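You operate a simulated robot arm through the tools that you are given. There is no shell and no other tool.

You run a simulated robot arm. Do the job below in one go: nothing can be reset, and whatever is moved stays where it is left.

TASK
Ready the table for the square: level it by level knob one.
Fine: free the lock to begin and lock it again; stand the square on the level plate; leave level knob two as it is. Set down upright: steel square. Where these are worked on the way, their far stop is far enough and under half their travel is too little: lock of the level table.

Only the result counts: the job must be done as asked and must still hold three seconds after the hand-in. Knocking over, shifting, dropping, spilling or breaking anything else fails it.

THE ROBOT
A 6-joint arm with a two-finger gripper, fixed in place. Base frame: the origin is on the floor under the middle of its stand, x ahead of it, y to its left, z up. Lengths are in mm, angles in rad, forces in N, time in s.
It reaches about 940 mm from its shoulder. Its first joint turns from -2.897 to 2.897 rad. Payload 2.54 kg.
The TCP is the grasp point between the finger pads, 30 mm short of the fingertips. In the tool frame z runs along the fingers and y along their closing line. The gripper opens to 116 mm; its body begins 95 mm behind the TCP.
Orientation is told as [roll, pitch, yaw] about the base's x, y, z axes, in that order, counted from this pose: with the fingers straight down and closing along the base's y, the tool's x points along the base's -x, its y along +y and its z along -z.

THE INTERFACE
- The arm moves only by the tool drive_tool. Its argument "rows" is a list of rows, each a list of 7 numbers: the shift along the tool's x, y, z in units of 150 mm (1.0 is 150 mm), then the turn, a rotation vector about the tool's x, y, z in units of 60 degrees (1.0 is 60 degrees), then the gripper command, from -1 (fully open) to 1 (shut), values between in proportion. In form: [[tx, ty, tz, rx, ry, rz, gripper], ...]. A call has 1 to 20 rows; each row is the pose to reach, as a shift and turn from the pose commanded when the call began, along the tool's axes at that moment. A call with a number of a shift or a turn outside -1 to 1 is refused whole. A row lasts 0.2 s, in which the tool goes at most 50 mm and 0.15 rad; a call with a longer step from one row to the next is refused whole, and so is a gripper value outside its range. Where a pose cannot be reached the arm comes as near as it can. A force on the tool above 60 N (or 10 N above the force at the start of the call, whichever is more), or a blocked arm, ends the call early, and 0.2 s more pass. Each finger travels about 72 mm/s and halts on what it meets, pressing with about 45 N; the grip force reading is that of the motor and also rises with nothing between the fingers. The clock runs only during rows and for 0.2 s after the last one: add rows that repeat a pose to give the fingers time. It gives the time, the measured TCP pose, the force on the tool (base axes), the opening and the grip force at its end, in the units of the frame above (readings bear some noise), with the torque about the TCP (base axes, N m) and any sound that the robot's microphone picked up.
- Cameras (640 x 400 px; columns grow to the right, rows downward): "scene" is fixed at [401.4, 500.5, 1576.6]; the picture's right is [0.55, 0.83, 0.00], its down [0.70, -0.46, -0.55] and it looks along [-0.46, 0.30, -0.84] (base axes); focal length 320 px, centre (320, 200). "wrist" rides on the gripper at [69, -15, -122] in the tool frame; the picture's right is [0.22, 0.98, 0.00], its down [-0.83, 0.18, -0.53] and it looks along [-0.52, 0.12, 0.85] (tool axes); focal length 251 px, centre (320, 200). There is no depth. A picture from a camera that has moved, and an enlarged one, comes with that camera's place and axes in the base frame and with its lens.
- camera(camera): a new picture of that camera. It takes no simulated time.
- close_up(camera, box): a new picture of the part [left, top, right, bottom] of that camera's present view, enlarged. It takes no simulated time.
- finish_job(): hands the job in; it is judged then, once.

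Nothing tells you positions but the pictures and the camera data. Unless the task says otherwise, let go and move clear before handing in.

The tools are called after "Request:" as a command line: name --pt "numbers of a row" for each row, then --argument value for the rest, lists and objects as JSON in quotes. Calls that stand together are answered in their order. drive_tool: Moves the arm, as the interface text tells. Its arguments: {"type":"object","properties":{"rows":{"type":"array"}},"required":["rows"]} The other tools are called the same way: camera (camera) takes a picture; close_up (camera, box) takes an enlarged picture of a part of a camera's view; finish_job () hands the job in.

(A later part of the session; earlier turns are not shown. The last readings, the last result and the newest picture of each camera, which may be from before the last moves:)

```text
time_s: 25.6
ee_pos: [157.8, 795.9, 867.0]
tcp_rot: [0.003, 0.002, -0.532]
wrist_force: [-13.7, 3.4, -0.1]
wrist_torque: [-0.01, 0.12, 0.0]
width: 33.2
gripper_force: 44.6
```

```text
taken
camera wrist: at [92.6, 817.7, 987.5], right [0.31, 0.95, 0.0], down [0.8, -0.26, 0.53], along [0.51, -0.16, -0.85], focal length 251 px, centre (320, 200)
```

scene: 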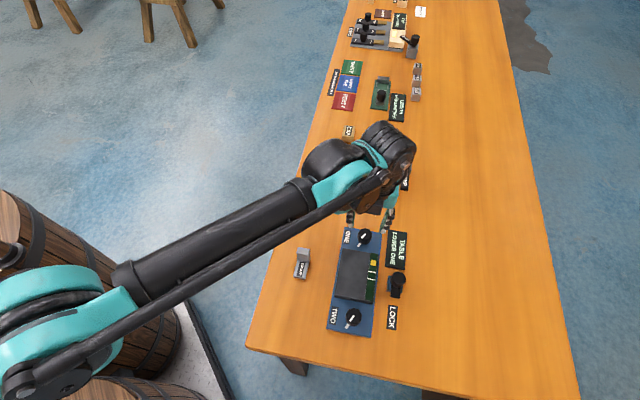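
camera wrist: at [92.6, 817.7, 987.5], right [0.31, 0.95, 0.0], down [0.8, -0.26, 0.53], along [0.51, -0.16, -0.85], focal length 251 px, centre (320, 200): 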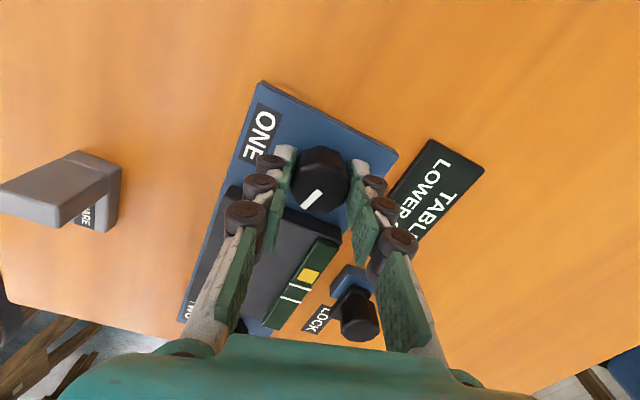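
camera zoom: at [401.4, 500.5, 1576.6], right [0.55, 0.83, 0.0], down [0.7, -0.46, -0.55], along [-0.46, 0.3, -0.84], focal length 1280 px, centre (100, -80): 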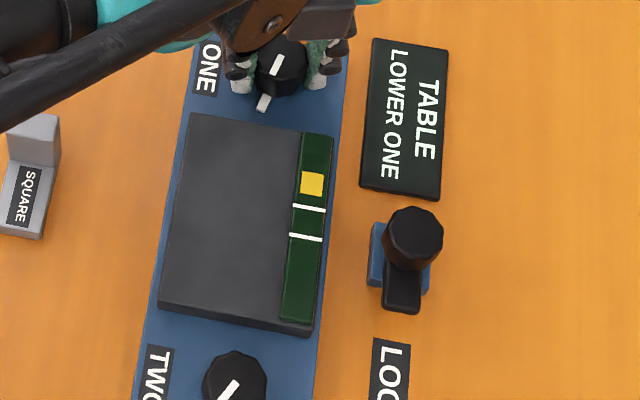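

Turning anticlockwise moves the yellow marker toward the lines, about 13 px for 14°. About 42° remains. I'll turn 24° more, then re-grip so the fingers stay clear of the plate.

Request:
drive_tool --pt "0 0 0 0 0 -0.08 1" --pt "0 0 0 0 0 -0.16 1" --pt "0 0 0 0 0 -0.24 1" --pt "0 0 0 0 0 -0.32 1" --pt "0 0 0 0 0 -0.4 1" --pt "0 0 0 0 0 -0.4 1"

Request:
close_up --camera "scene" --box '[325, 220, 425, 320]'

Request:
close_up --camera "wrist" --box '[220, 130, 440, 340]'

```text
time_s: 27.0
ee_pos: [159.3, 795.3, 866.4]
tcp_rot: [0.0, -0.001, -0.113]
wrist_force: [-21.7, 14.5, -11.7]
wrist_torque: [0.23, 0.86, 0.04]
width: 33.1
gripper_force: 44.4
```

```text
4.00 times, centred on (375, 270) of scene
camera zoom: at [401.4, 500.5, 1576.6], right [0.55, 0.83, 0.0], down [0.7, -0.46, -0.55], along [-0.46, 0.3, -0.84], focal length 1280 px, centre (100, -80)
```

zoom: 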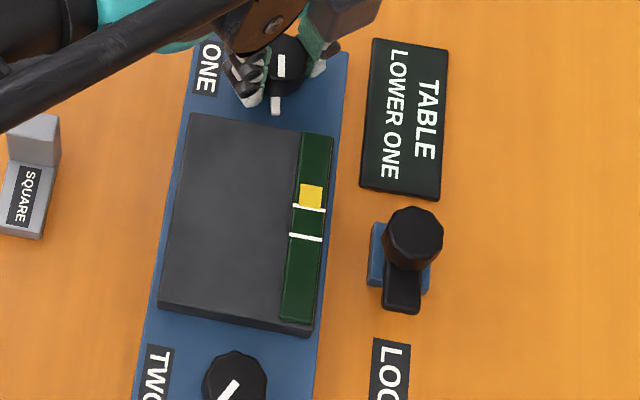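

```text
1.90 times, centred on (330, 235) of wrist
camera zoom: at [90.1, 788.3, 987.4], right [-0.1, 0.99, 0.0], down [0.84, 0.09, 0.53], along [0.53, 0.06, -0.85], focal length 479 px, centre (301, 133)
```

zoom: 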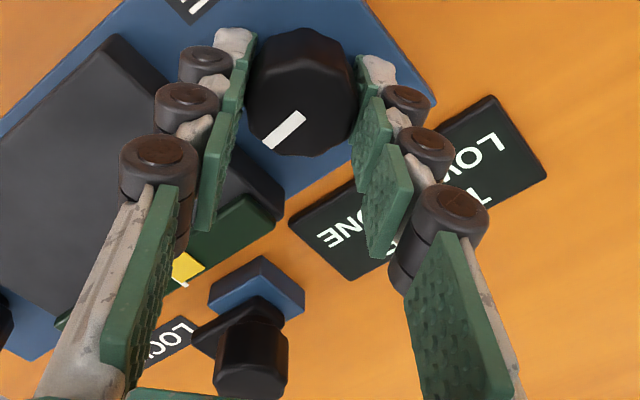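

Request:
drive_tool --pt "0 0 0 0 0 0 1" --pt "0 0 0 0 0 0 1" --pt "0 0 0 0 0 0 1"

Request:
close_up --camera "scene" --box '[350, 240, 400, 290]'

```text
time_s: 27.8
ee_pos: [161.8, 794.5, 866.2]
tcp_rot: [-0.001, -0.001, -0.116]
wrist_force: [-3.1, 13.1, -8.9]
wrist_torque: [0.18, -0.23, -0.06]
width: 32.3
gripper_force: 44.6
```

```text
8.00 times, centred on (375, 265) of scene
camera zoom: at [401.4, 500.5, 1576.6], right [0.55, 0.83, 0.0], down [0.7, -0.46, -0.55], along [-0.46, 0.3, -0.84], focal length 2559 px, centre (-120, -320)
```

zoom: 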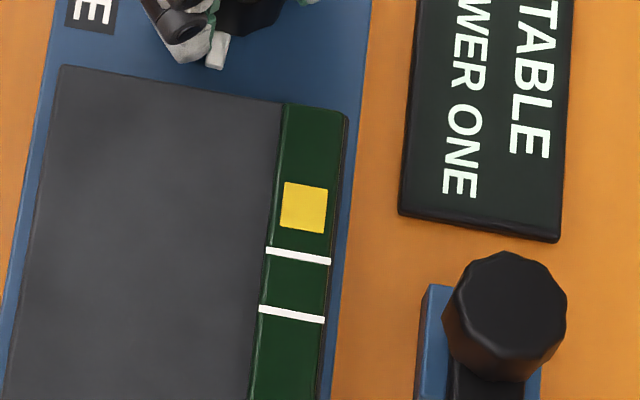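

Request:
close_up --camera "wrist" --box '[220, 130, 440, 340]'

Request:
close_up --camera "scene" --box '[325, 220, 425, 320]'

```text
1.90 times, centred on (330, 235) of wrist
camera zoom: at [93.1, 788.3, 987.5], right [-0.1, 0.99, 0.0], down [0.84, 0.08, 0.54], along [0.53, 0.05, -0.84], focal length 479 px, centre (301, 133)
```

zoom: 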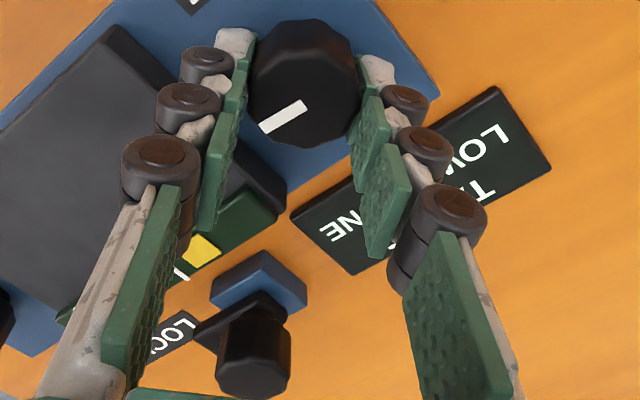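

```text
4.00 times, centred on (375, 270) of scene
camera zoom: at [401.4, 500.5, 1576.6], right [0.55, 0.83, 0.0], down [0.7, -0.46, -0.55], along [-0.46, 0.3, -0.84], focal length 1280 px, centre (100, -80)
```

zoom: 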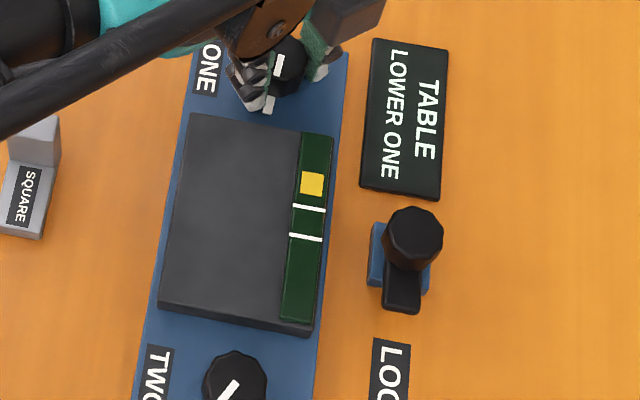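

The knob slipped back in the fingers by about 15° onto a facet, but this direction is right. I'll open, lift, turn the hand back about 36° and re-grip flush.

Request:
drive_tool --pt "0 0 0 0 0 0 0.26" --pt "0 0 0 0 0 0 0.26" --pt "0 0 -0.1 0 0 0 0.26" --pt "0 0 -0.2 0 0 0 0.2"

Request:
drive_tool --pt "0 0 0 0 0 0.14 0.1" --pt "0 0 0 0 0 0.28 0.1" --pt "0 0 0 0 0 0.42 0.1" --pt "0 0 0 0 0 0.56 0.1" --pt "0 0 0 0 0 0.6 0.1"

Request:
camera --camera "wrist"

Request:
close_up --camera "wrist" --box '[260, 110, 380, 230]'

Request:
close_up --camera "scene" --box '[325, 220, 425, 320]'

```text
time_s: 28.8
ee_pos: [158.7, 795.6, 898.0]
tcp_rot: [-0.001, -0.001, -0.115]
wrist_force: [0.6, -0.7, -0.3]
wrist_torque: [0.01, 0.02, -0.02]
width: 46.4
gripper_force: 0.1
```

```text
time_s: 30.0
ee_pos: [159.5, 795.7, 897.9]
tcp_rot: [0.0, 0.0, -0.743]
wrist_force: [0.1, -0.2, -0.3]
wrist_torque: [0.02, -0.01, -0.02]
width: 52.2
gripper_force: 0.1
```

```text
taken
camera wrist: at [99.0, 831.0, 1018.0], right [0.5, 0.86, 0.0], down [0.73, -0.43, 0.53], along [0.46, -0.27, -0.85], focal length 251 px, centre (320, 200)
```

wrist: 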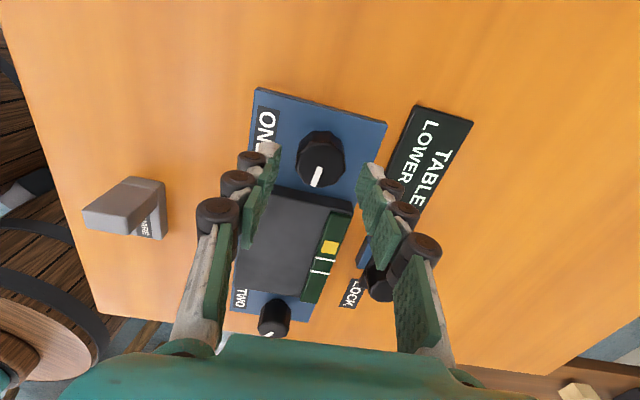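

```text
3.33 times, centred on (320, 170) of wrist
camera zoom: at [99.0, 831.0, 1018.0], right [0.5, 0.86, 0.0], down [0.73, -0.43, 0.53], along [0.46, -0.27, -0.85], focal length 838 px, centre (320, 300)
```

zoom: 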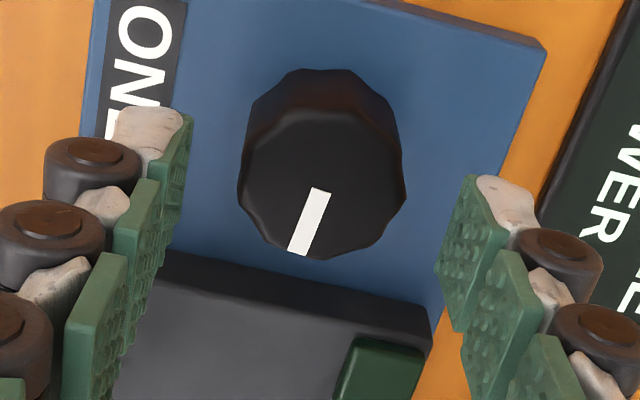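

```text
4.00 times, centred on (375, 270) of scene
camera zoom: at [401.4, 500.5, 1576.6], right [0.55, 0.83, 0.0], down [0.7, -0.46, -0.55], along [-0.46, 0.3, -0.84], focal length 1280 px, centre (100, -80)
```

zoom: 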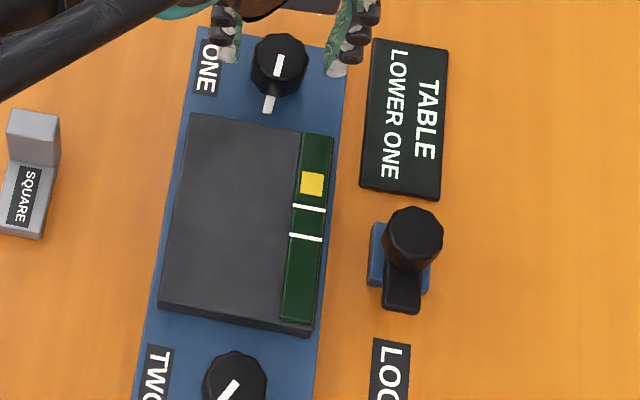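

Request:
drive_tool --pt "-0.005 0.0045 0.1 0 0 0 0.1" --pt "-0.005 0.0045 0.2 0 0 0 0.1" --pt "-0.005 0.0045 0.2 0 0 0 0.4" --pt "-0.005 0.0045 0.2 0 0 0 1" --pt "-0.005 0.0045 0.2 0 0 0 1" --pt "-0.005 0.0045 0.2 0 0 0 1"

Request:
camera --camera "wrist"

Request:
close_up --camera "scene" --box '[325, 220, 425, 320]'

```text
time_s: 31.4
ee_pos: [159.5, 794.7, 867.0]
tcp_rot: [-0.001, -0.001, -0.744]
wrist_force: [-3.6, -8.6, -3.5]
wrist_torque: [-0.45, 0.01, 0.01]
width: 32.9
gripper_force: 44.8
```

```text
taken
camera wrist: at [100.1, 830.4, 987.4], right [0.5, 0.86, 0.0], down [0.73, -0.42, 0.53], along [0.46, -0.27, -0.85], focal length 251 px, centre (320, 200)
```

wrist: 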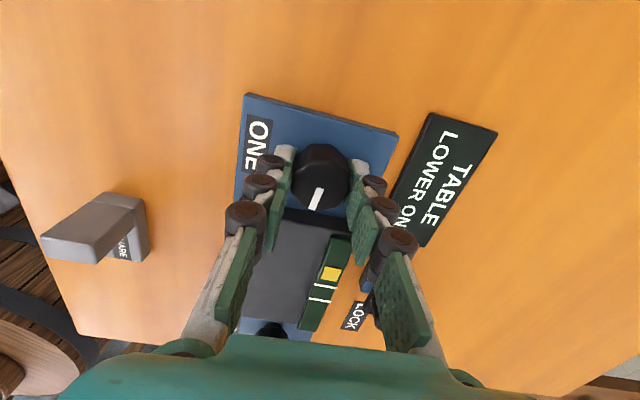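

```text
4.00 times, centred on (375, 270) of scene
camera zoom: at [401.4, 500.5, 1576.6], right [0.55, 0.83, 0.0], down [0.7, -0.46, -0.55], along [-0.46, 0.3, -0.84], focal length 1280 px, centre (100, -80)
```

zoom: 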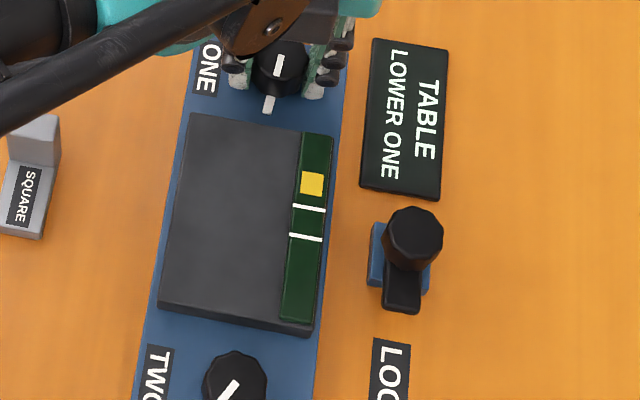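

Request:
drive_tool --pt "0 0 0 0 0 -0.07 1" --pt "0 0 0 0 0 -0.14 1" --pt "0 0 0 0 0 -0.21 1" --pt "0 0 0 0 0 -0.28 1" --pt "0 0 0 0 0 -0.35 1" --pt "0 0 0 0 0 -0.42 1" --pt "0 0 0 0 0 -0.42 1"

Request:
camera --camera "wrist"

Request:
close_up --camera "scene" --box '[325, 220, 425, 320]'

```text
time_s: 33.0
ee_pos: [158.2, 795.7, 867.8]
tcp_rot: [0.001, -0.001, -0.303]
wrist_force: [-12.3, -19.5, -7.6]
wrist_torque: [-0.5, 0.67, 0.03]
width: 32.2
gripper_force: 45.5
```

```text
taken
camera wrist: at [90.2, 801.7, 988.2], right [0.09, 1.0, 0.0], down [0.84, -0.07, 0.53], along [0.53, -0.04, -0.85], focal length 251 px, centre (320, 200)
```

wrist: 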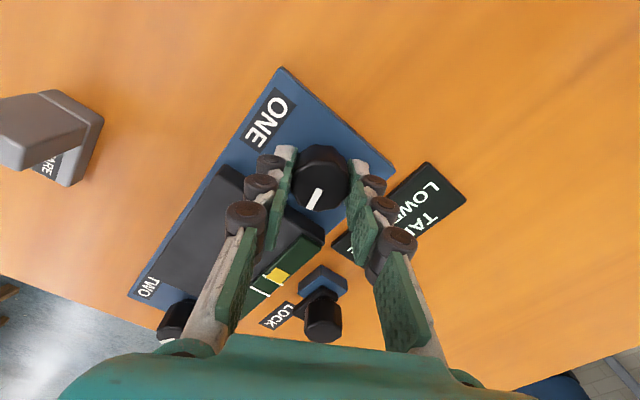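

```text
4.00 times, centred on (375, 270) of scene
camera zoom: at [401.4, 500.5, 1576.6], right [0.55, 0.83, 0.0], down [0.7, -0.46, -0.55], along [-0.46, 0.3, -0.84], focal length 1280 px, centre (100, -80)
```

zoom: 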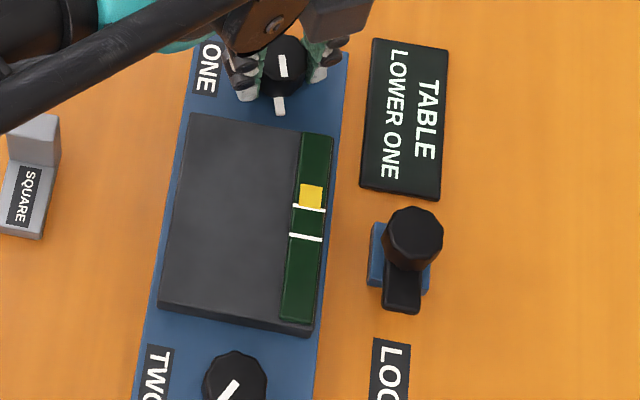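

Request:
close_up --camera "scene" --box '[355, 255, 385, 285]'

Request:
close_up --camera "scene" --box '[345, 225, 385, 255]'

```text
13.33 times, centred on (370, 270) of scene
camera zoom: at [401.4, 500.5, 1576.6], right [0.55, 0.83, 0.0], down [0.7, -0.46, -0.55], along [-0.46, 0.3, -0.84], focal length 4266 px, centre (-347, -733)
```

zoom: 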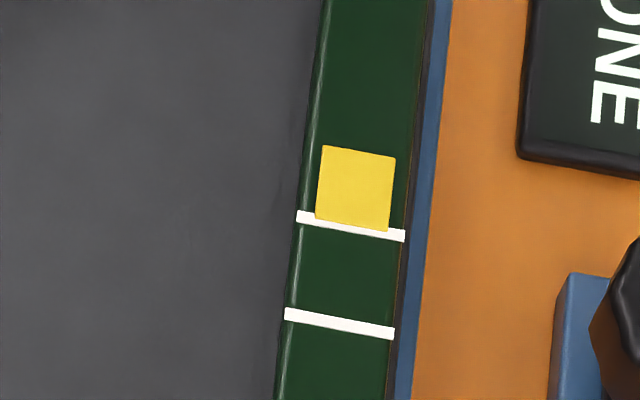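

```text
13.33 times, centred on (365, 240) of scene
camera zoom: at [401.4, 500.5, 1576.6], right [0.55, 0.83, 0.0], down [0.7, -0.46, -0.55], along [-0.46, 0.3, -0.84], focal length 4266 px, centre (-280, -333)
```

zoom: 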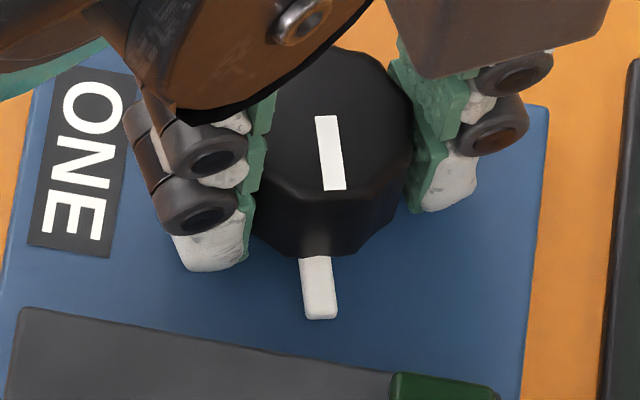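

Request:
drive_tool --pt "0 0 0 0 0 -0.07 1" --pt "0 0 0 0 0 -0.14 1" --pt "0 0 0 0 0 -0.21 1" --pt "0 0 0 0 0 -0.26 1" --pt "0 0 0 0 0 -0.26 1"

Request:
close_up --camera "scene" --box '[355, 255, 385, 285]'

Request:
close_up --camera "scene" --box '[345, 225, 385, 255]'

Request:
camera --camera "wrist"

```text
time_s: 34.2
ee_pos: [159.6, 796.2, 866.3]
tcp_rot: [0.002, 0.0, -0.031]
wrist_force: [-17.2, 7.7, 5.7]
wrist_torque: [0.32, 0.71, 0.02]
width: 32.6
gripper_force: 45.0
```

```text
13.33 times, centred on (370, 270) of scene
camera zoom: at [401.4, 500.5, 1576.6], right [0.55, 0.83, 0.0], down [0.7, -0.46, -0.55], along [-0.46, 0.3, -0.84], focal length 4266 px, centre (-347, -733)
```

zoom: 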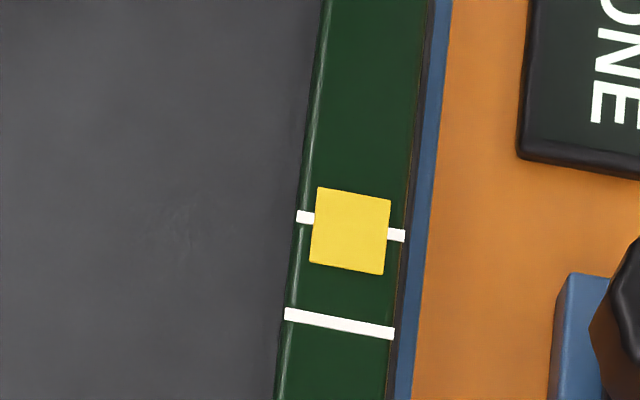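

```text
13.33 times, centred on (365, 240) of scene
camera zoom: at [401.4, 500.5, 1576.6], right [0.55, 0.83, 0.0], down [0.7, -0.46, -0.55], along [-0.46, 0.3, -0.84], focal length 4266 px, centre (-280, -333)
```

zoom: 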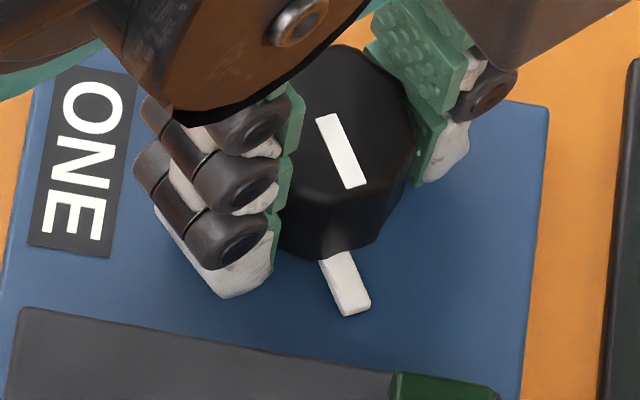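

```text
taken
camera wrist: at [91.2, 782.3, 988.2], right [-0.19, 0.98, 0.0], down [0.83, 0.16, 0.53], along [0.52, 0.1, -0.85], focal length 251 px, centre (320, 200)
```

wrist: 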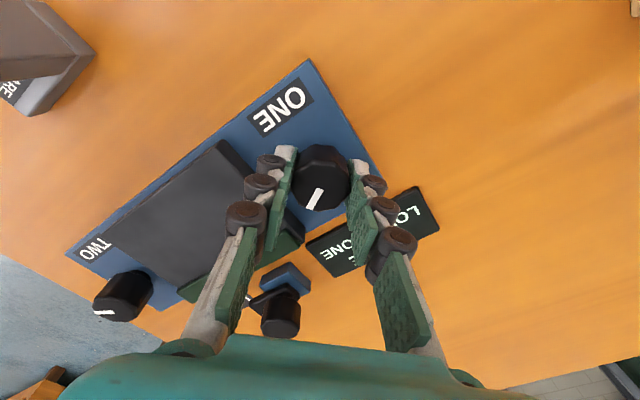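

The marker moves in even steps. It is now one step short of centred between the lines. I'll re-grip with the hand turned back and go one more step.

Request:
drive_tool --pt "0 0 0 0 0 0 0.26" --pt "0 0 0 0 0 0 0.26" --pt "0 0 -0.1 0 0 0 0.26" --pt "0 0 -0.2 0 0 0 0.2"

Request:
drive_tool --pt "0 0 0 0 0 0.14 0.1" --pt "0 0 0 0 0 0.28 0.1" --pt "0 0 0 0 0 0.42 0.1" --pt "0 0 0 0 0 0.56 0.1" --pt "0 0 0 0 0 0.7 0.1"

Request:
close_up --camera "scene" --box '[355, 255, 385, 285]'

Request:
close_up --camera "scene" --box '[345, 225, 385, 255]'

Request:
close_up --camera "wrist" --box '[260, 110, 380, 230]'

```text
time_s: 35.2
ee_pos: [160.8, 795.1, 897.0]
tcp_rot: [0.0, 0.0, -0.031]
wrist_force: [0.1, -0.1, -0.4]
wrist_torque: [0.03, 0.03, 0.0]
width: 46.6
gripper_force: 0.1
```

```text
time_s: 36.4
ee_pos: [160.8, 796.0, 897.5]
tcp_rot: [0.0, 0.0, -0.767]
wrist_force: [0.3, 0.1, 0.7]
wrist_torque: [-0.01, -0.01, 0.02]
width: 52.3
gripper_force: 0.0
```

```text
13.33 times, centred on (370, 270) of scene
camera zoom: at [401.4, 500.5, 1576.6], right [0.55, 0.83, 0.0], down [0.7, -0.46, -0.55], along [-0.46, 0.3, -0.84], focal length 4266 px, centre (-347, -733)
```

zoom: 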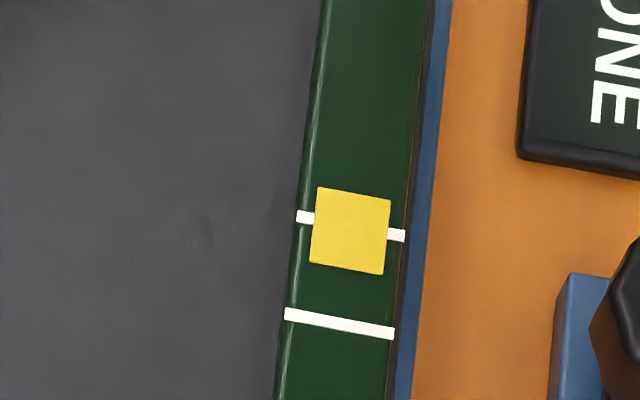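

```text
13.33 times, centred on (365, 240) of scene
camera zoom: at [401.4, 500.5, 1576.6], right [0.55, 0.83, 0.0], down [0.7, -0.46, -0.55], along [-0.46, 0.3, -0.84], focal length 4266 px, centre (-280, -333)
```

zoom: 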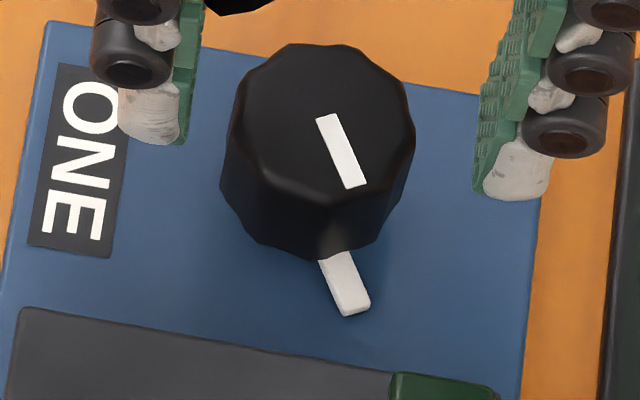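

```text
3.33 times, centred on (320, 170) of wrist
camera zoom: at [101.7, 832.6, 1018.8], right [0.52, 0.85, 0.0], down [0.72, -0.44, 0.53], along [0.46, -0.28, -0.85], focal length 838 px, centre (320, 300)
```

zoom: 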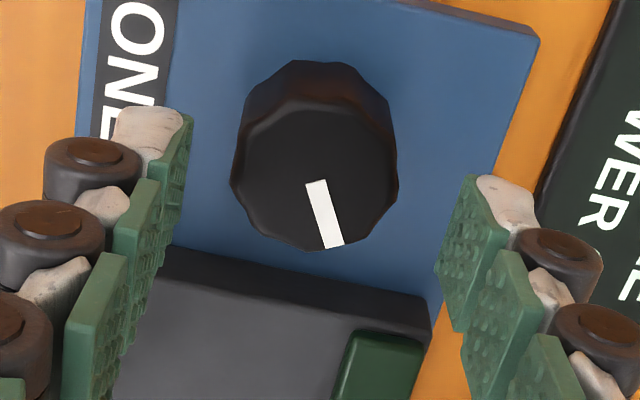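

Request:
drive_tool --pt "0 -0.004 0.1 0 0 0 0.1" --pt "0 -0.004 0.2 0 0 0 0.1" --pt "0 -0.004 0.2 0 0 0 0.4" --pt "0 -0.004 0.2 0 0 0 1" --pt "0 -0.004 0.2 0 0 0 1" --pt "0 -0.004 0.2 0 0 0 1"

Request:
close_up --camera "scene" --box '[345, 225, 385, 255]'

Request:
close_up --camera "wrist" --box '[260, 110, 380, 230]'

```text
time_s: 37.8
ee_pos: [159.7, 795.5, 868.4]
tcp_rot: [-0.002, -0.002, -0.762]
wrist_force: [-6.2, -11.6, -4.1]
wrist_torque: [-0.51, 0.03, 0.01]
width: 33.0
gripper_force: 44.9
```

```text
13.33 times, centred on (365, 240) of scene
camera zoom: at [401.4, 500.5, 1576.6], right [0.55, 0.83, 0.0], down [0.7, -0.46, -0.55], along [-0.46, 0.3, -0.84], focal length 4266 px, centre (-280, -333)
```

zoom: 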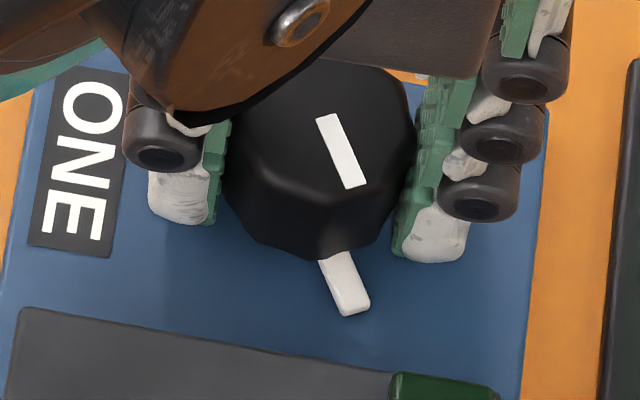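

```text
3.33 times, centred on (320, 170) of wrist
camera zoom: at [100.8, 831.7, 989.3], right [0.52, 0.85, 0.0], down [0.72, -0.44, 0.53], along [0.46, -0.28, -0.85], focal length 838 px, centre (320, 300)
```

zoom: 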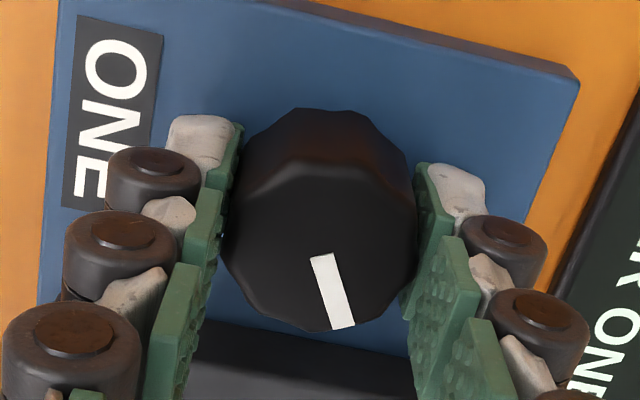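

Request:
drive_tool --pt "0 0 0 0 0 -0.07 1" --pt "0 0 0 0 0 -0.14 1" --pt "0 0 0 0 0 -0.21 1" --pt "0 0 0 0 0 -0.28 1" --pt "0 0 0 0 0 -0.333 1" --pt "0 0 0 0 0 -0.333 1"

Request:
close_up --camera "scene" --box '[355, 255, 385, 285]'

Request:
close_up --camera "scene" --box '[345, 225, 385, 255]'

Request:
close_up --camera "scene" --box '[325, 220, 425, 320]'

```text
time_s: 39.2
ee_pos: [159.6, 794.2, 868.6]
tcp_rot: [0.002, -0.001, -0.417]
wrist_force: [1.1, 13.8, 27.0]
wrist_torque: [0.47, 0.0, -0.04]
width: 33.1
gripper_force: 45.1
```

```text
13.33 times, centred on (370, 270) of scene
camera zoom: at [401.4, 500.5, 1576.6], right [0.55, 0.83, 0.0], down [0.7, -0.46, -0.55], along [-0.46, 0.3, -0.84], focal length 4266 px, centre (-347, -733)
```

zoom: 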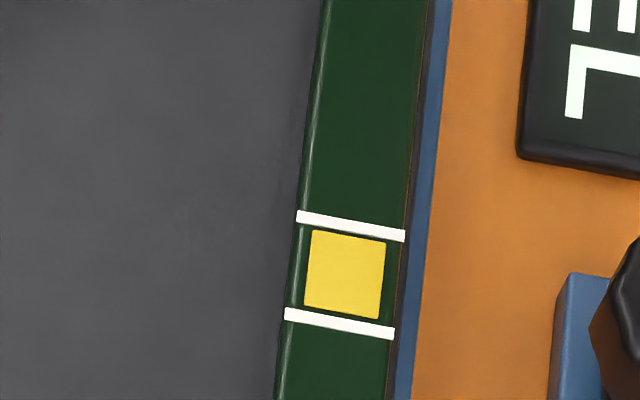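

```text
13.33 times, centred on (365, 240) of scene
camera zoom: at [401.4, 500.5, 1576.6], right [0.55, 0.83, 0.0], down [0.7, -0.46, -0.55], along [-0.46, 0.3, -0.84], focal length 4266 px, centre (-280, -333)
```

zoom: 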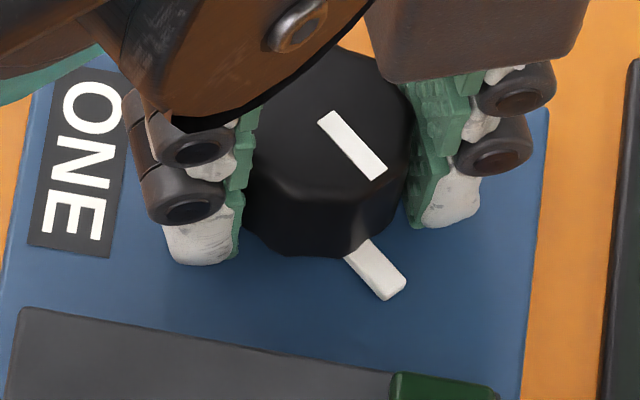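

```text
4.00 times, centred on (375, 270) of scene
camera zoom: at [401.4, 500.5, 1576.6], right [0.55, 0.83, 0.0], down [0.7, -0.46, -0.55], along [-0.46, 0.3, -0.84], focal length 1280 px, centre (100, -80)
```

zoom: 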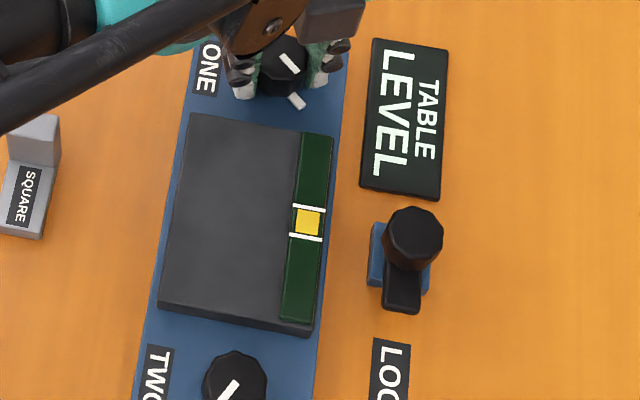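

The sign now reads TABLE LEVEL and the marker is centred. I'll release gently and lift away, then check that it holds.

Request:
drive_tool --pt "0 0 0 0 0 0 0.26" --pt "0 0 0 0 0 0 0.26" --pt "0 0 -0.15 0 0 0 0.26" --pt "0 0 -0.4 0 0 0 0.2" --pt "0 0 -0.6 0 0 0 0.1"

Request:
close_up --camera "scene" --box '[325, 220, 425, 320]'

Request:
close_up --camera "scene" --box '[345, 225, 385, 255]'

```text
time_s: 40.4
ee_pos: [159.4, 795.3, 954.6]
tcp_rot: [0.0, 0.0, -0.416]
wrist_force: [0.5, -0.4, 0.4]
wrist_torque: [0.01, -0.02, -0.04]
width: 52.0
gripper_force: 0.1
```

```text
4.00 times, centred on (375, 270) of scene
camera zoom: at [401.4, 500.5, 1576.6], right [0.55, 0.83, 0.0], down [0.7, -0.46, -0.55], along [-0.46, 0.3, -0.84], focal length 1280 px, centre (100, -80)
```

zoom: 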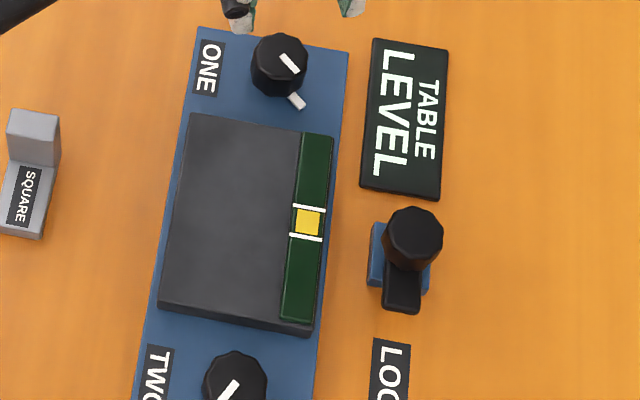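

```text
13.33 times, centred on (365, 240) of scene
camera zoom: at [401.4, 500.5, 1576.6], right [0.55, 0.83, 0.0], down [0.7, -0.46, -0.55], along [-0.46, 0.3, -0.84], focal length 4266 px, centre (-280, -333)
```

zoom: 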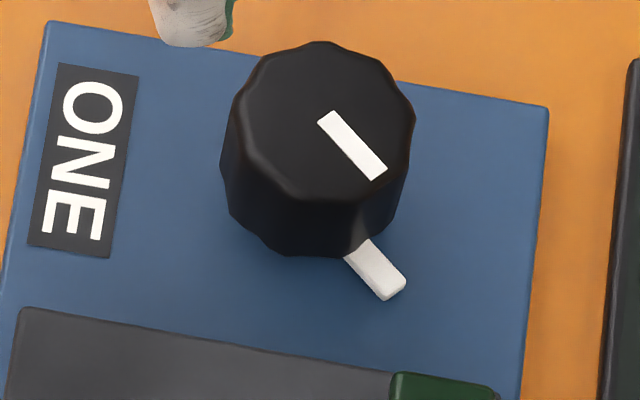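

Level is holding. Now I'll go back to the lock knob to turn the bar 90° clockwise to its original position.

Request:
drive_tool --pt "-0.118 0.044 0 0 0 -0.12 0.0" --pt "-0.235 0.088 0 0 0 -0.24 0.0" --pt "-0.353 0.132 0 0 0 -0.36 0.0" --pt "-0.47 0.175 0 0 0 -0.48 0.0" --pt "-0.588 0.219 0 0 0 -0.6 0.0" --pt "-0.705 0.263 0 0 0 -0.72 0.0" --pt "-0.823 0.307 0 0 0 -0.84 0.0"

Request:
drive_tool --pt "0 0 0 0 0 -0.14 0.0" --pt "0 0 0 0 0 -0.28 0.0" --pt "0 0 0 0 0 -0.42 0.0" --pt "0 0 0 0 0 -0.56 0.0" --pt "0 0 0 0 0 -0.7 0.0" --pt "0 0 0 0 0 -0.82 0.0"

Request:
drive_tool --pt "0 0 0 0 0 -0.14 0.0" --pt "0 0 0 0 0 -0.28 0.0" --pt "0 0 0 0 0 -0.42 0.0" --pt "0 0 0 0 0 -0.56 0.0" --pt "0 0 0 0 0 -0.7 0.0" --pt "0 0 0 0 0 -0.81 0.0"

Request:
camera --camera "wrist"

Request:
close_up --camera "wrist" --box '[260, 80, 380, 190]'

```text
time_s: 42.0
ee_pos: [290.0, 787.0, 956.7]
tcp_rot: [0.001, -0.002, 0.467]
wrist_force: [-0.1, -0.4, 0.3]
wrist_torque: [0.0, -0.04, -0.02]
width: 58.1
gripper_force: 0.2
```

```text
time_s: 43.4
ee_pos: [290.7, 787.4, 958.9]
tcp_rot: [-0.001, 0.001, 1.326]
wrist_force: [0.2, 0.5, -0.7]
wrist_torque: [-0.02, 0.02, -0.04]
width: 58.2
gripper_force: 0.1
```

```text
time_s: 44.8
ee_pos: [291.5, 787.5, 957.9]
tcp_rot: [0.001, 0.001, 2.172]
wrist_force: [-0.5, 0.4, 0.8]
wrist_torque: [0.01, 0.0, 0.02]
width: 58.1
gripper_force: 0.1
```

```text
taken
camera wrist: at [344.0, 739.2, 1077.8], right [-0.68, -0.73, 0.0], down [-0.62, 0.58, 0.53], along [-0.39, 0.37, -0.85], focal length 251 px, centre (320, 200)
```

wrist: 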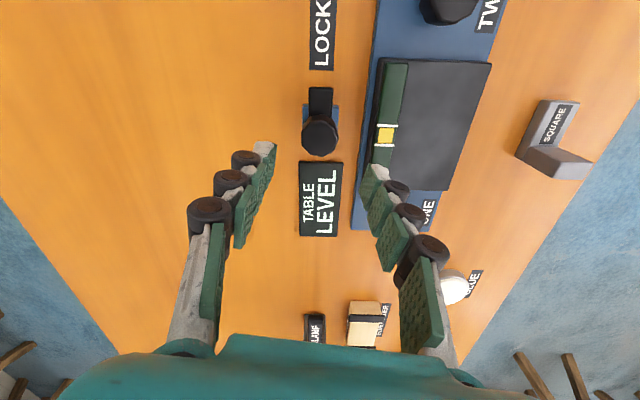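

```text
3.64 times, centred on (320, 135) of wrist
camera zoom: at [344.0, 739.2, 1077.8], right [-0.68, -0.73, 0.0], down [-0.62, 0.58, 0.53], along [-0.39, 0.37, -0.85], focal length 914 px, centre (320, 436)
```

zoom: 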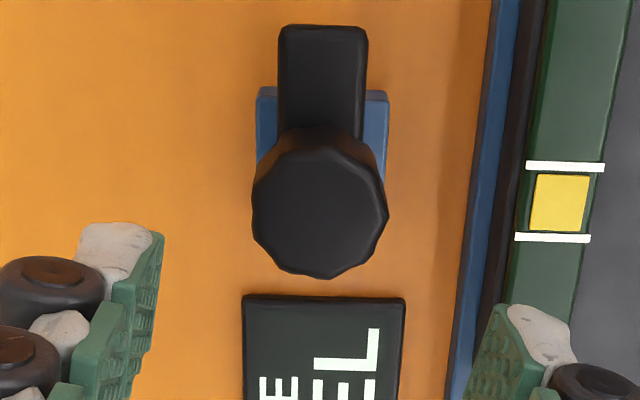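

The gauge top is higher than I first thought (z≈853), so I'll use a narrow opening while coming down on the lock knob.

Request:
drive_tool --pt "0.003 0.001 0.1 0 0 0 0.24" --pt "0.003 0.001 0.25 0 0 0 0.24" --pt "0.003 0.001 0.35 0 0 0 0.24"

Request:
close_up --camera "wrist" --box '[220, 80, 420, 220]'

```text
time_s: 45.6
ee_pos: [291.6, 787.6, 904.5]
tcp_rot: [0.0, -0.001, 2.17]
wrist_force: [1.1, 0.3, 0.2]
wrist_torque: [0.0, 0.05, 0.0]
width: 44.2
gripper_force: 0.1
```

```text
2.86 times, centred on (320, 150) of wrist
camera zoom: at [345.2, 738.8, 1025.7], right [-0.68, -0.73, 0.0], down [-0.62, 0.58, 0.53], along [-0.39, 0.37, -0.85], focal length 718 px, centre (320, 343)
```

zoom: 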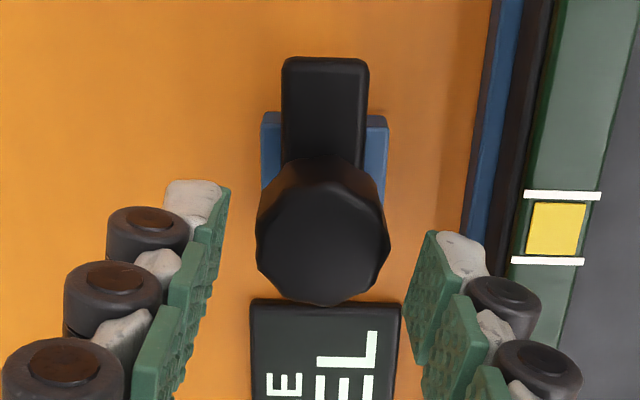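

Request:
drive_tool --pt "0.008 0.005 0.1 0 0 0 0.24" --pt "0.008 0.005 0.2 0 0 0 0.24" --pt "0.008 0.005 0.2 0 0 0 0.5" --pt "0.008 0.005 0.2 0 0 0 1" --pt "0.008 0.005 0.2 0 0 0 1" --pt "0.008 0.005 0.2 0 0 0 1"

Request:
close_up --camera "wrist" --box '[220, 80, 420, 220]'

```text
time_s: 47.0
ee_pos: [293.0, 786.1, 873.5]
tcp_rot: [-0.002, 0.0, 2.171]
wrist_force: [8.0, 6.2, 3.1]
wrist_torque: [0.16, -0.13, -0.12]
width: 30.1
gripper_force: 44.5
```

```text
2.86 times, centred on (320, 150) of wrist
camera zoom: at [345.8, 736.9, 994.8], right [-0.68, -0.73, 0.0], down [-0.62, 0.58, 0.53], along [-0.39, 0.37, -0.85], focal length 718 px, centre (320, 343)
```

zoom: 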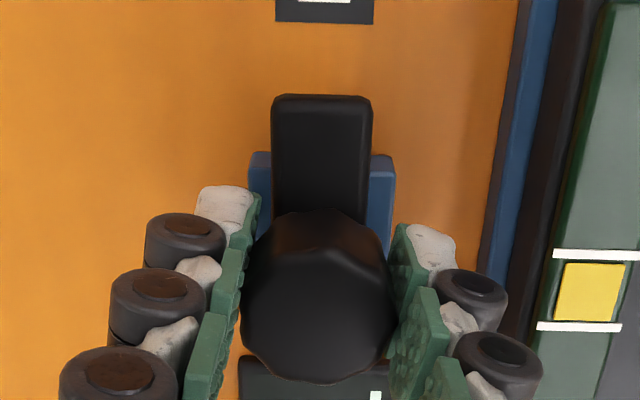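

Request:
drive_tool --pt "0 0 0 0 0 0.1 1" --pt "0 0 0 0 0 0.2 1" --pt "0 0 0 0 0 0.3 1" --pt "0 0 0 0 0 0.4 1" --pt "0 0 0 0 0 0.5 1" --pt "0 0 0 0 0 0.6 1" --pt "0 0 0 0 0 0.7 1"

Request:
close_up --camera "wrist" --box '[220, 80, 420, 220]'

```text
time_s: 48.6
ee_pos: [291.4, 785.5, 873.5]
tcp_rot: [0.0, -0.001, 1.437]
wrist_force: [3.3, 5.5, -10.4]
wrist_torque: [0.69, -0.13, -0.01]
width: 29.9
gripper_force: 45.2
```

```text
2.86 times, centred on (320, 150) of wrist
camera zoom: at [298.6, 714.9, 994.9], right [-1.0, -0.08, 0.0], down [-0.07, 0.84, 0.53], along [-0.04, 0.53, -0.84], focal length 718 px, centre (320, 343)
```

zoom: 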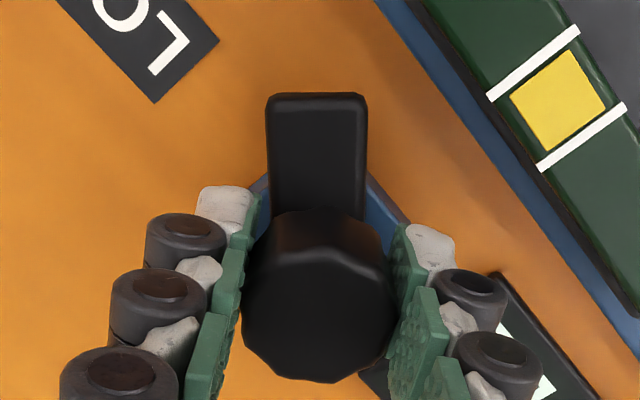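

Request:
drive_tool --pt "0 0 0 0 0 0.1 1" --pt "0 0 0 0 0 0.2 1" --pt "0 0 0 0 0 0.3 1" --pt "0 0 0 0 0 0.4 1" --pt "0 0 0 0 0 0.5 1" --pt "0 0 0 0 0 0.6 1" --pt "0 0 0 0 0 0.7 1" --pt "0 0 0 0 0 0.8 1"

Request:
close_up --camera "wrist" --box '[220, 80, 420, 220]'

```text
time_s: 50.4
ee_pos: [289.3, 786.6, 874.8]
tcp_rot: [-0.001, 0.001, 0.599]
wrist_force: [-23.6, -0.5, -19.8]
wrist_torque: [-0.18, 0.92, 0.04]
width: 30.2
gripper_force: 45.3
```

```text
2.86 times, centred on (320, 150) of wrist
camera zoom: at [243.2, 734.7, 995.2], right [-0.73, 0.68, 0.0], down [0.58, 0.62, 0.53], along [0.36, 0.39, -0.85], focal length 718 px, centre (320, 343)
```

zoom: 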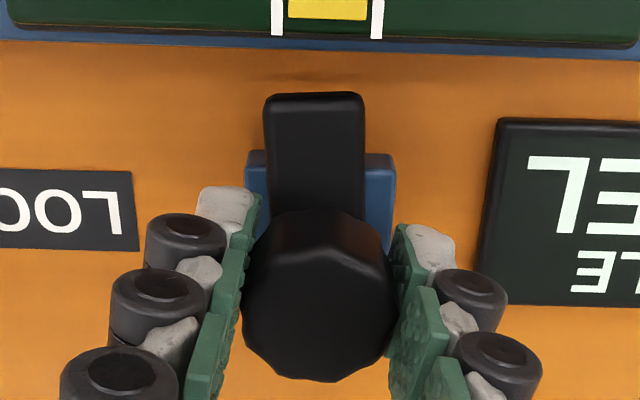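

Request:
drive_tool --pt "0 0 0 0 0 0.05 1" --pt "0 0 0 0 0 0.1 1" --pt "0 0 0 0 0 0.13 1" --pt "0 0 0 0 0 0.13 1"

Request:
close_up --camera "wrist" --box '[220, 80, 420, 220]'

```text
time_s: 51.4
ee_pos: [291.6, 786.9, 873.8]
tcp_rot: [0.0, -0.003, 0.465]
wrist_force: [-17.1, 7.4, -12.8]
wrist_torque: [0.37, 0.17, 0.62]
width: 30.5
gripper_force: 45.0
```

```text
2.86 times, centred on (320, 150) of wrist
camera zoom: at [237.2, 742.5, 995.3], right [-0.63, 0.78, 0.0], down [0.66, 0.53, 0.53], along [0.42, 0.34, -0.84], focal length 718 px, centre (320, 343)
```

zoom: 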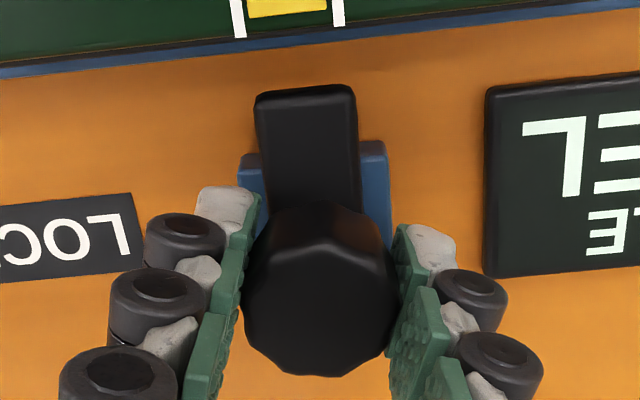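

The torque rose to 0.62 N m, so the lock is back at its stop with the bar toward the plate. I'll release and lift.

Request:
drive_tool --pt "0 0 0 0 0 0 0.2" --pt "0 0 0 0 0 0 0.2" --pt "0 0 0 0 0 0 0.1" --pt "0 0 -0.2 0 0 0 0.1" --pt "0 0 -0.5 0 0 0 0" --pt "0 0 -0.8 0 0 0 -0.2"

Request:
camera --camera "wrist"

Request:
camera --camera "scene"

```text
time_s: 52.8
ee_pos: [292.7, 785.3, 996.3]
tcp_rot: [0.0, -0.001, 0.465]
wrist_force: [-0.1, 0.8, -0.1]
wrist_torque: [0.0, -0.01, 0.04]
width: 69.8
gripper_force: 0.1
```

```text
taken
camera wrist: at [239.1, 741.2, 1116.7], right [-0.63, 0.78, 0.0], down [0.66, 0.53, 0.53], along [0.41, 0.34, -0.85], focal length 251 px, centre (320, 200)
```

wrist: 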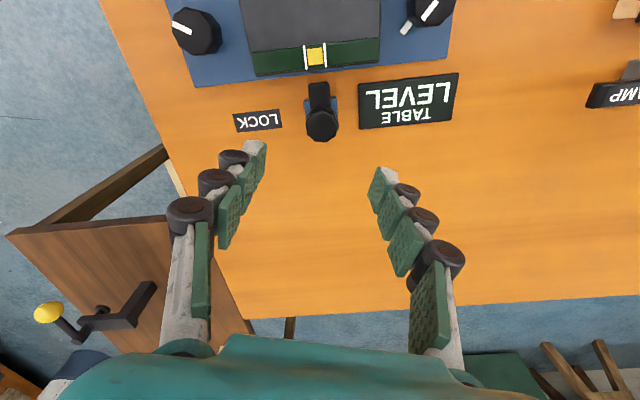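

```text
taken
```

scene: 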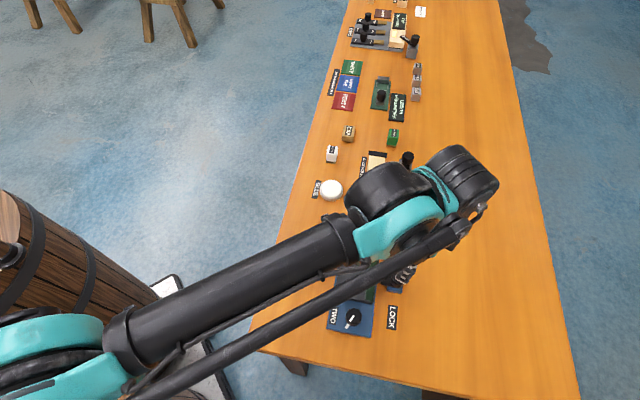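

The lock is closed again and the sign still reads LEVEL. Next I'll go and look at the steel square.

Request:
drive_tool --pt "0.246 -0.087 0.038 0 0 -0.077 -0.2" --pt "0.492 -0.175 0.077 0 0 -0.153 -0.2" --pt "0.738 -0.262 0.115 0 0 -0.23 -0.2" --pt "0.984 -0.349 0.153 0 0 -0.306 -0.2"

Request:
drive_tool --pt "0.24 -0.005 0.04 0 0 0 -0.2" --pt "0.48 -0.01 0.08 0 0 0 -0.2" --pt "0.72 -0.015 0.12 0 0 0 -0.2" --pt "0.96 -0.02 0.16 0 0 0 -0.2"

Request:
camera --camera "wrist"

Request:
close_up --camera "scene" --box '[325, 220, 425, 320]'

```text
time_s: 53.8
ee_pos: [183.0, 674.2, 970.7]
tcp_rot: [0.0, 0.001, 0.785]
wrist_force: [0.5, 0.6, 0.3]
wrist_torque: [-0.05, 0.02, 0.0]
width: 69.8
gripper_force: 0.0
```

```text
time_s: 54.8
ee_pos: [83.9, 564.3, 948.9]
tcp_rot: [0.0, -0.001, 0.785]
wrist_force: [1.2, 0.2, -0.6]
wrist_torque: [0.0, 0.01, 0.01]
width: 69.6
gripper_force: 0.0
```

```text
taken
camera wrist: at [46.8, 505.8, 1069.6], right [-0.84, 0.54, 0.0], down [0.46, 0.71, 0.53], along [0.29, 0.45, -0.85], focal length 251 px, centre (320, 200)
```

wrist: 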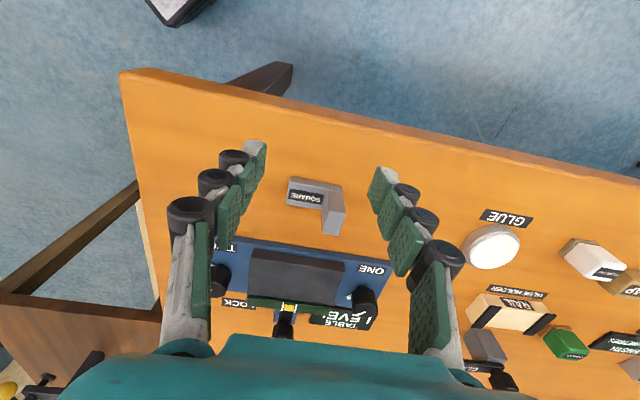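

```text
4.00 times, centred on (375, 270) of scene
camera zoom: at [401.4, 500.5, 1576.6], right [0.55, 0.83, 0.0], down [0.7, -0.46, -0.55], along [-0.46, 0.3, -0.84], focal length 1280 px, centre (100, -80)
```

zoom: 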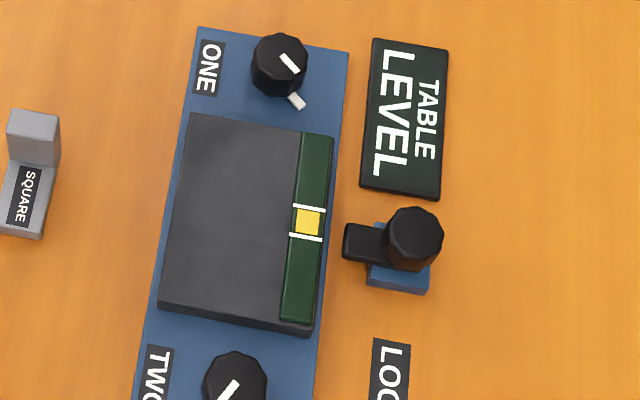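

Request:
close_up --camera "wrist" --box '[270, 160, 370, 250]'

Request:
close_up --camera "scene" --box '[285, 240, 325, 290]'

Request:
close_up --camera "wrist" --box '[200, 220, 400, 330]'

```text
4.44 times, centred on (320, 205) of wrist
camera zoom: at [46.8, 505.8, 1069.6], right [-0.84, 0.54, 0.0], down [0.46, 0.71, 0.53], along [0.29, 0.45, -0.85], focal length 1118 px, centre (320, 178)
```

zoom: 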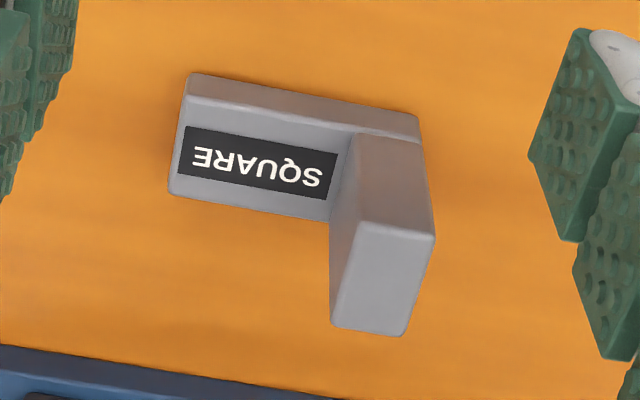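

```text
8.00 times, centred on (305, 265) of scene
camera zoom: at [401.4, 500.5, 1576.6], right [0.55, 0.83, 0.0], down [0.7, -0.46, -0.55], along [-0.46, 0.3, -0.84], focal length 2559 px, centre (440, -320)
```

zoom: 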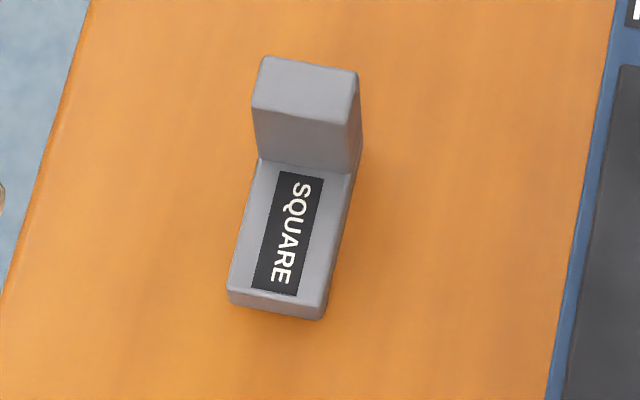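

```text
3.20 times, centred on (300, 275) of wrist
camera zoom: at [46.8, 505.8, 1069.6], right [-0.84, 0.54, 0.0], down [0.46, 0.71, 0.53], along [0.29, 0.45, -0.85], focal length 805 px, centre (384, -40)
```

zoom: 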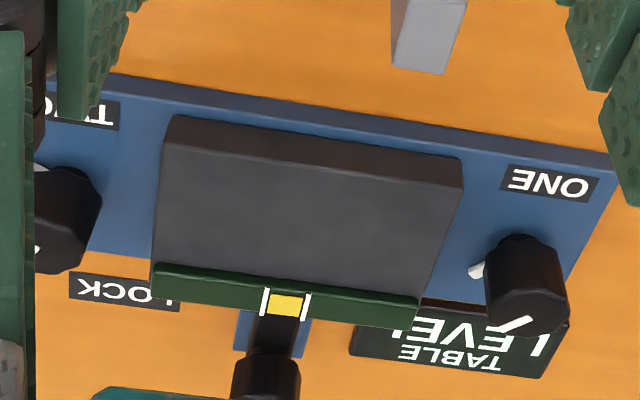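

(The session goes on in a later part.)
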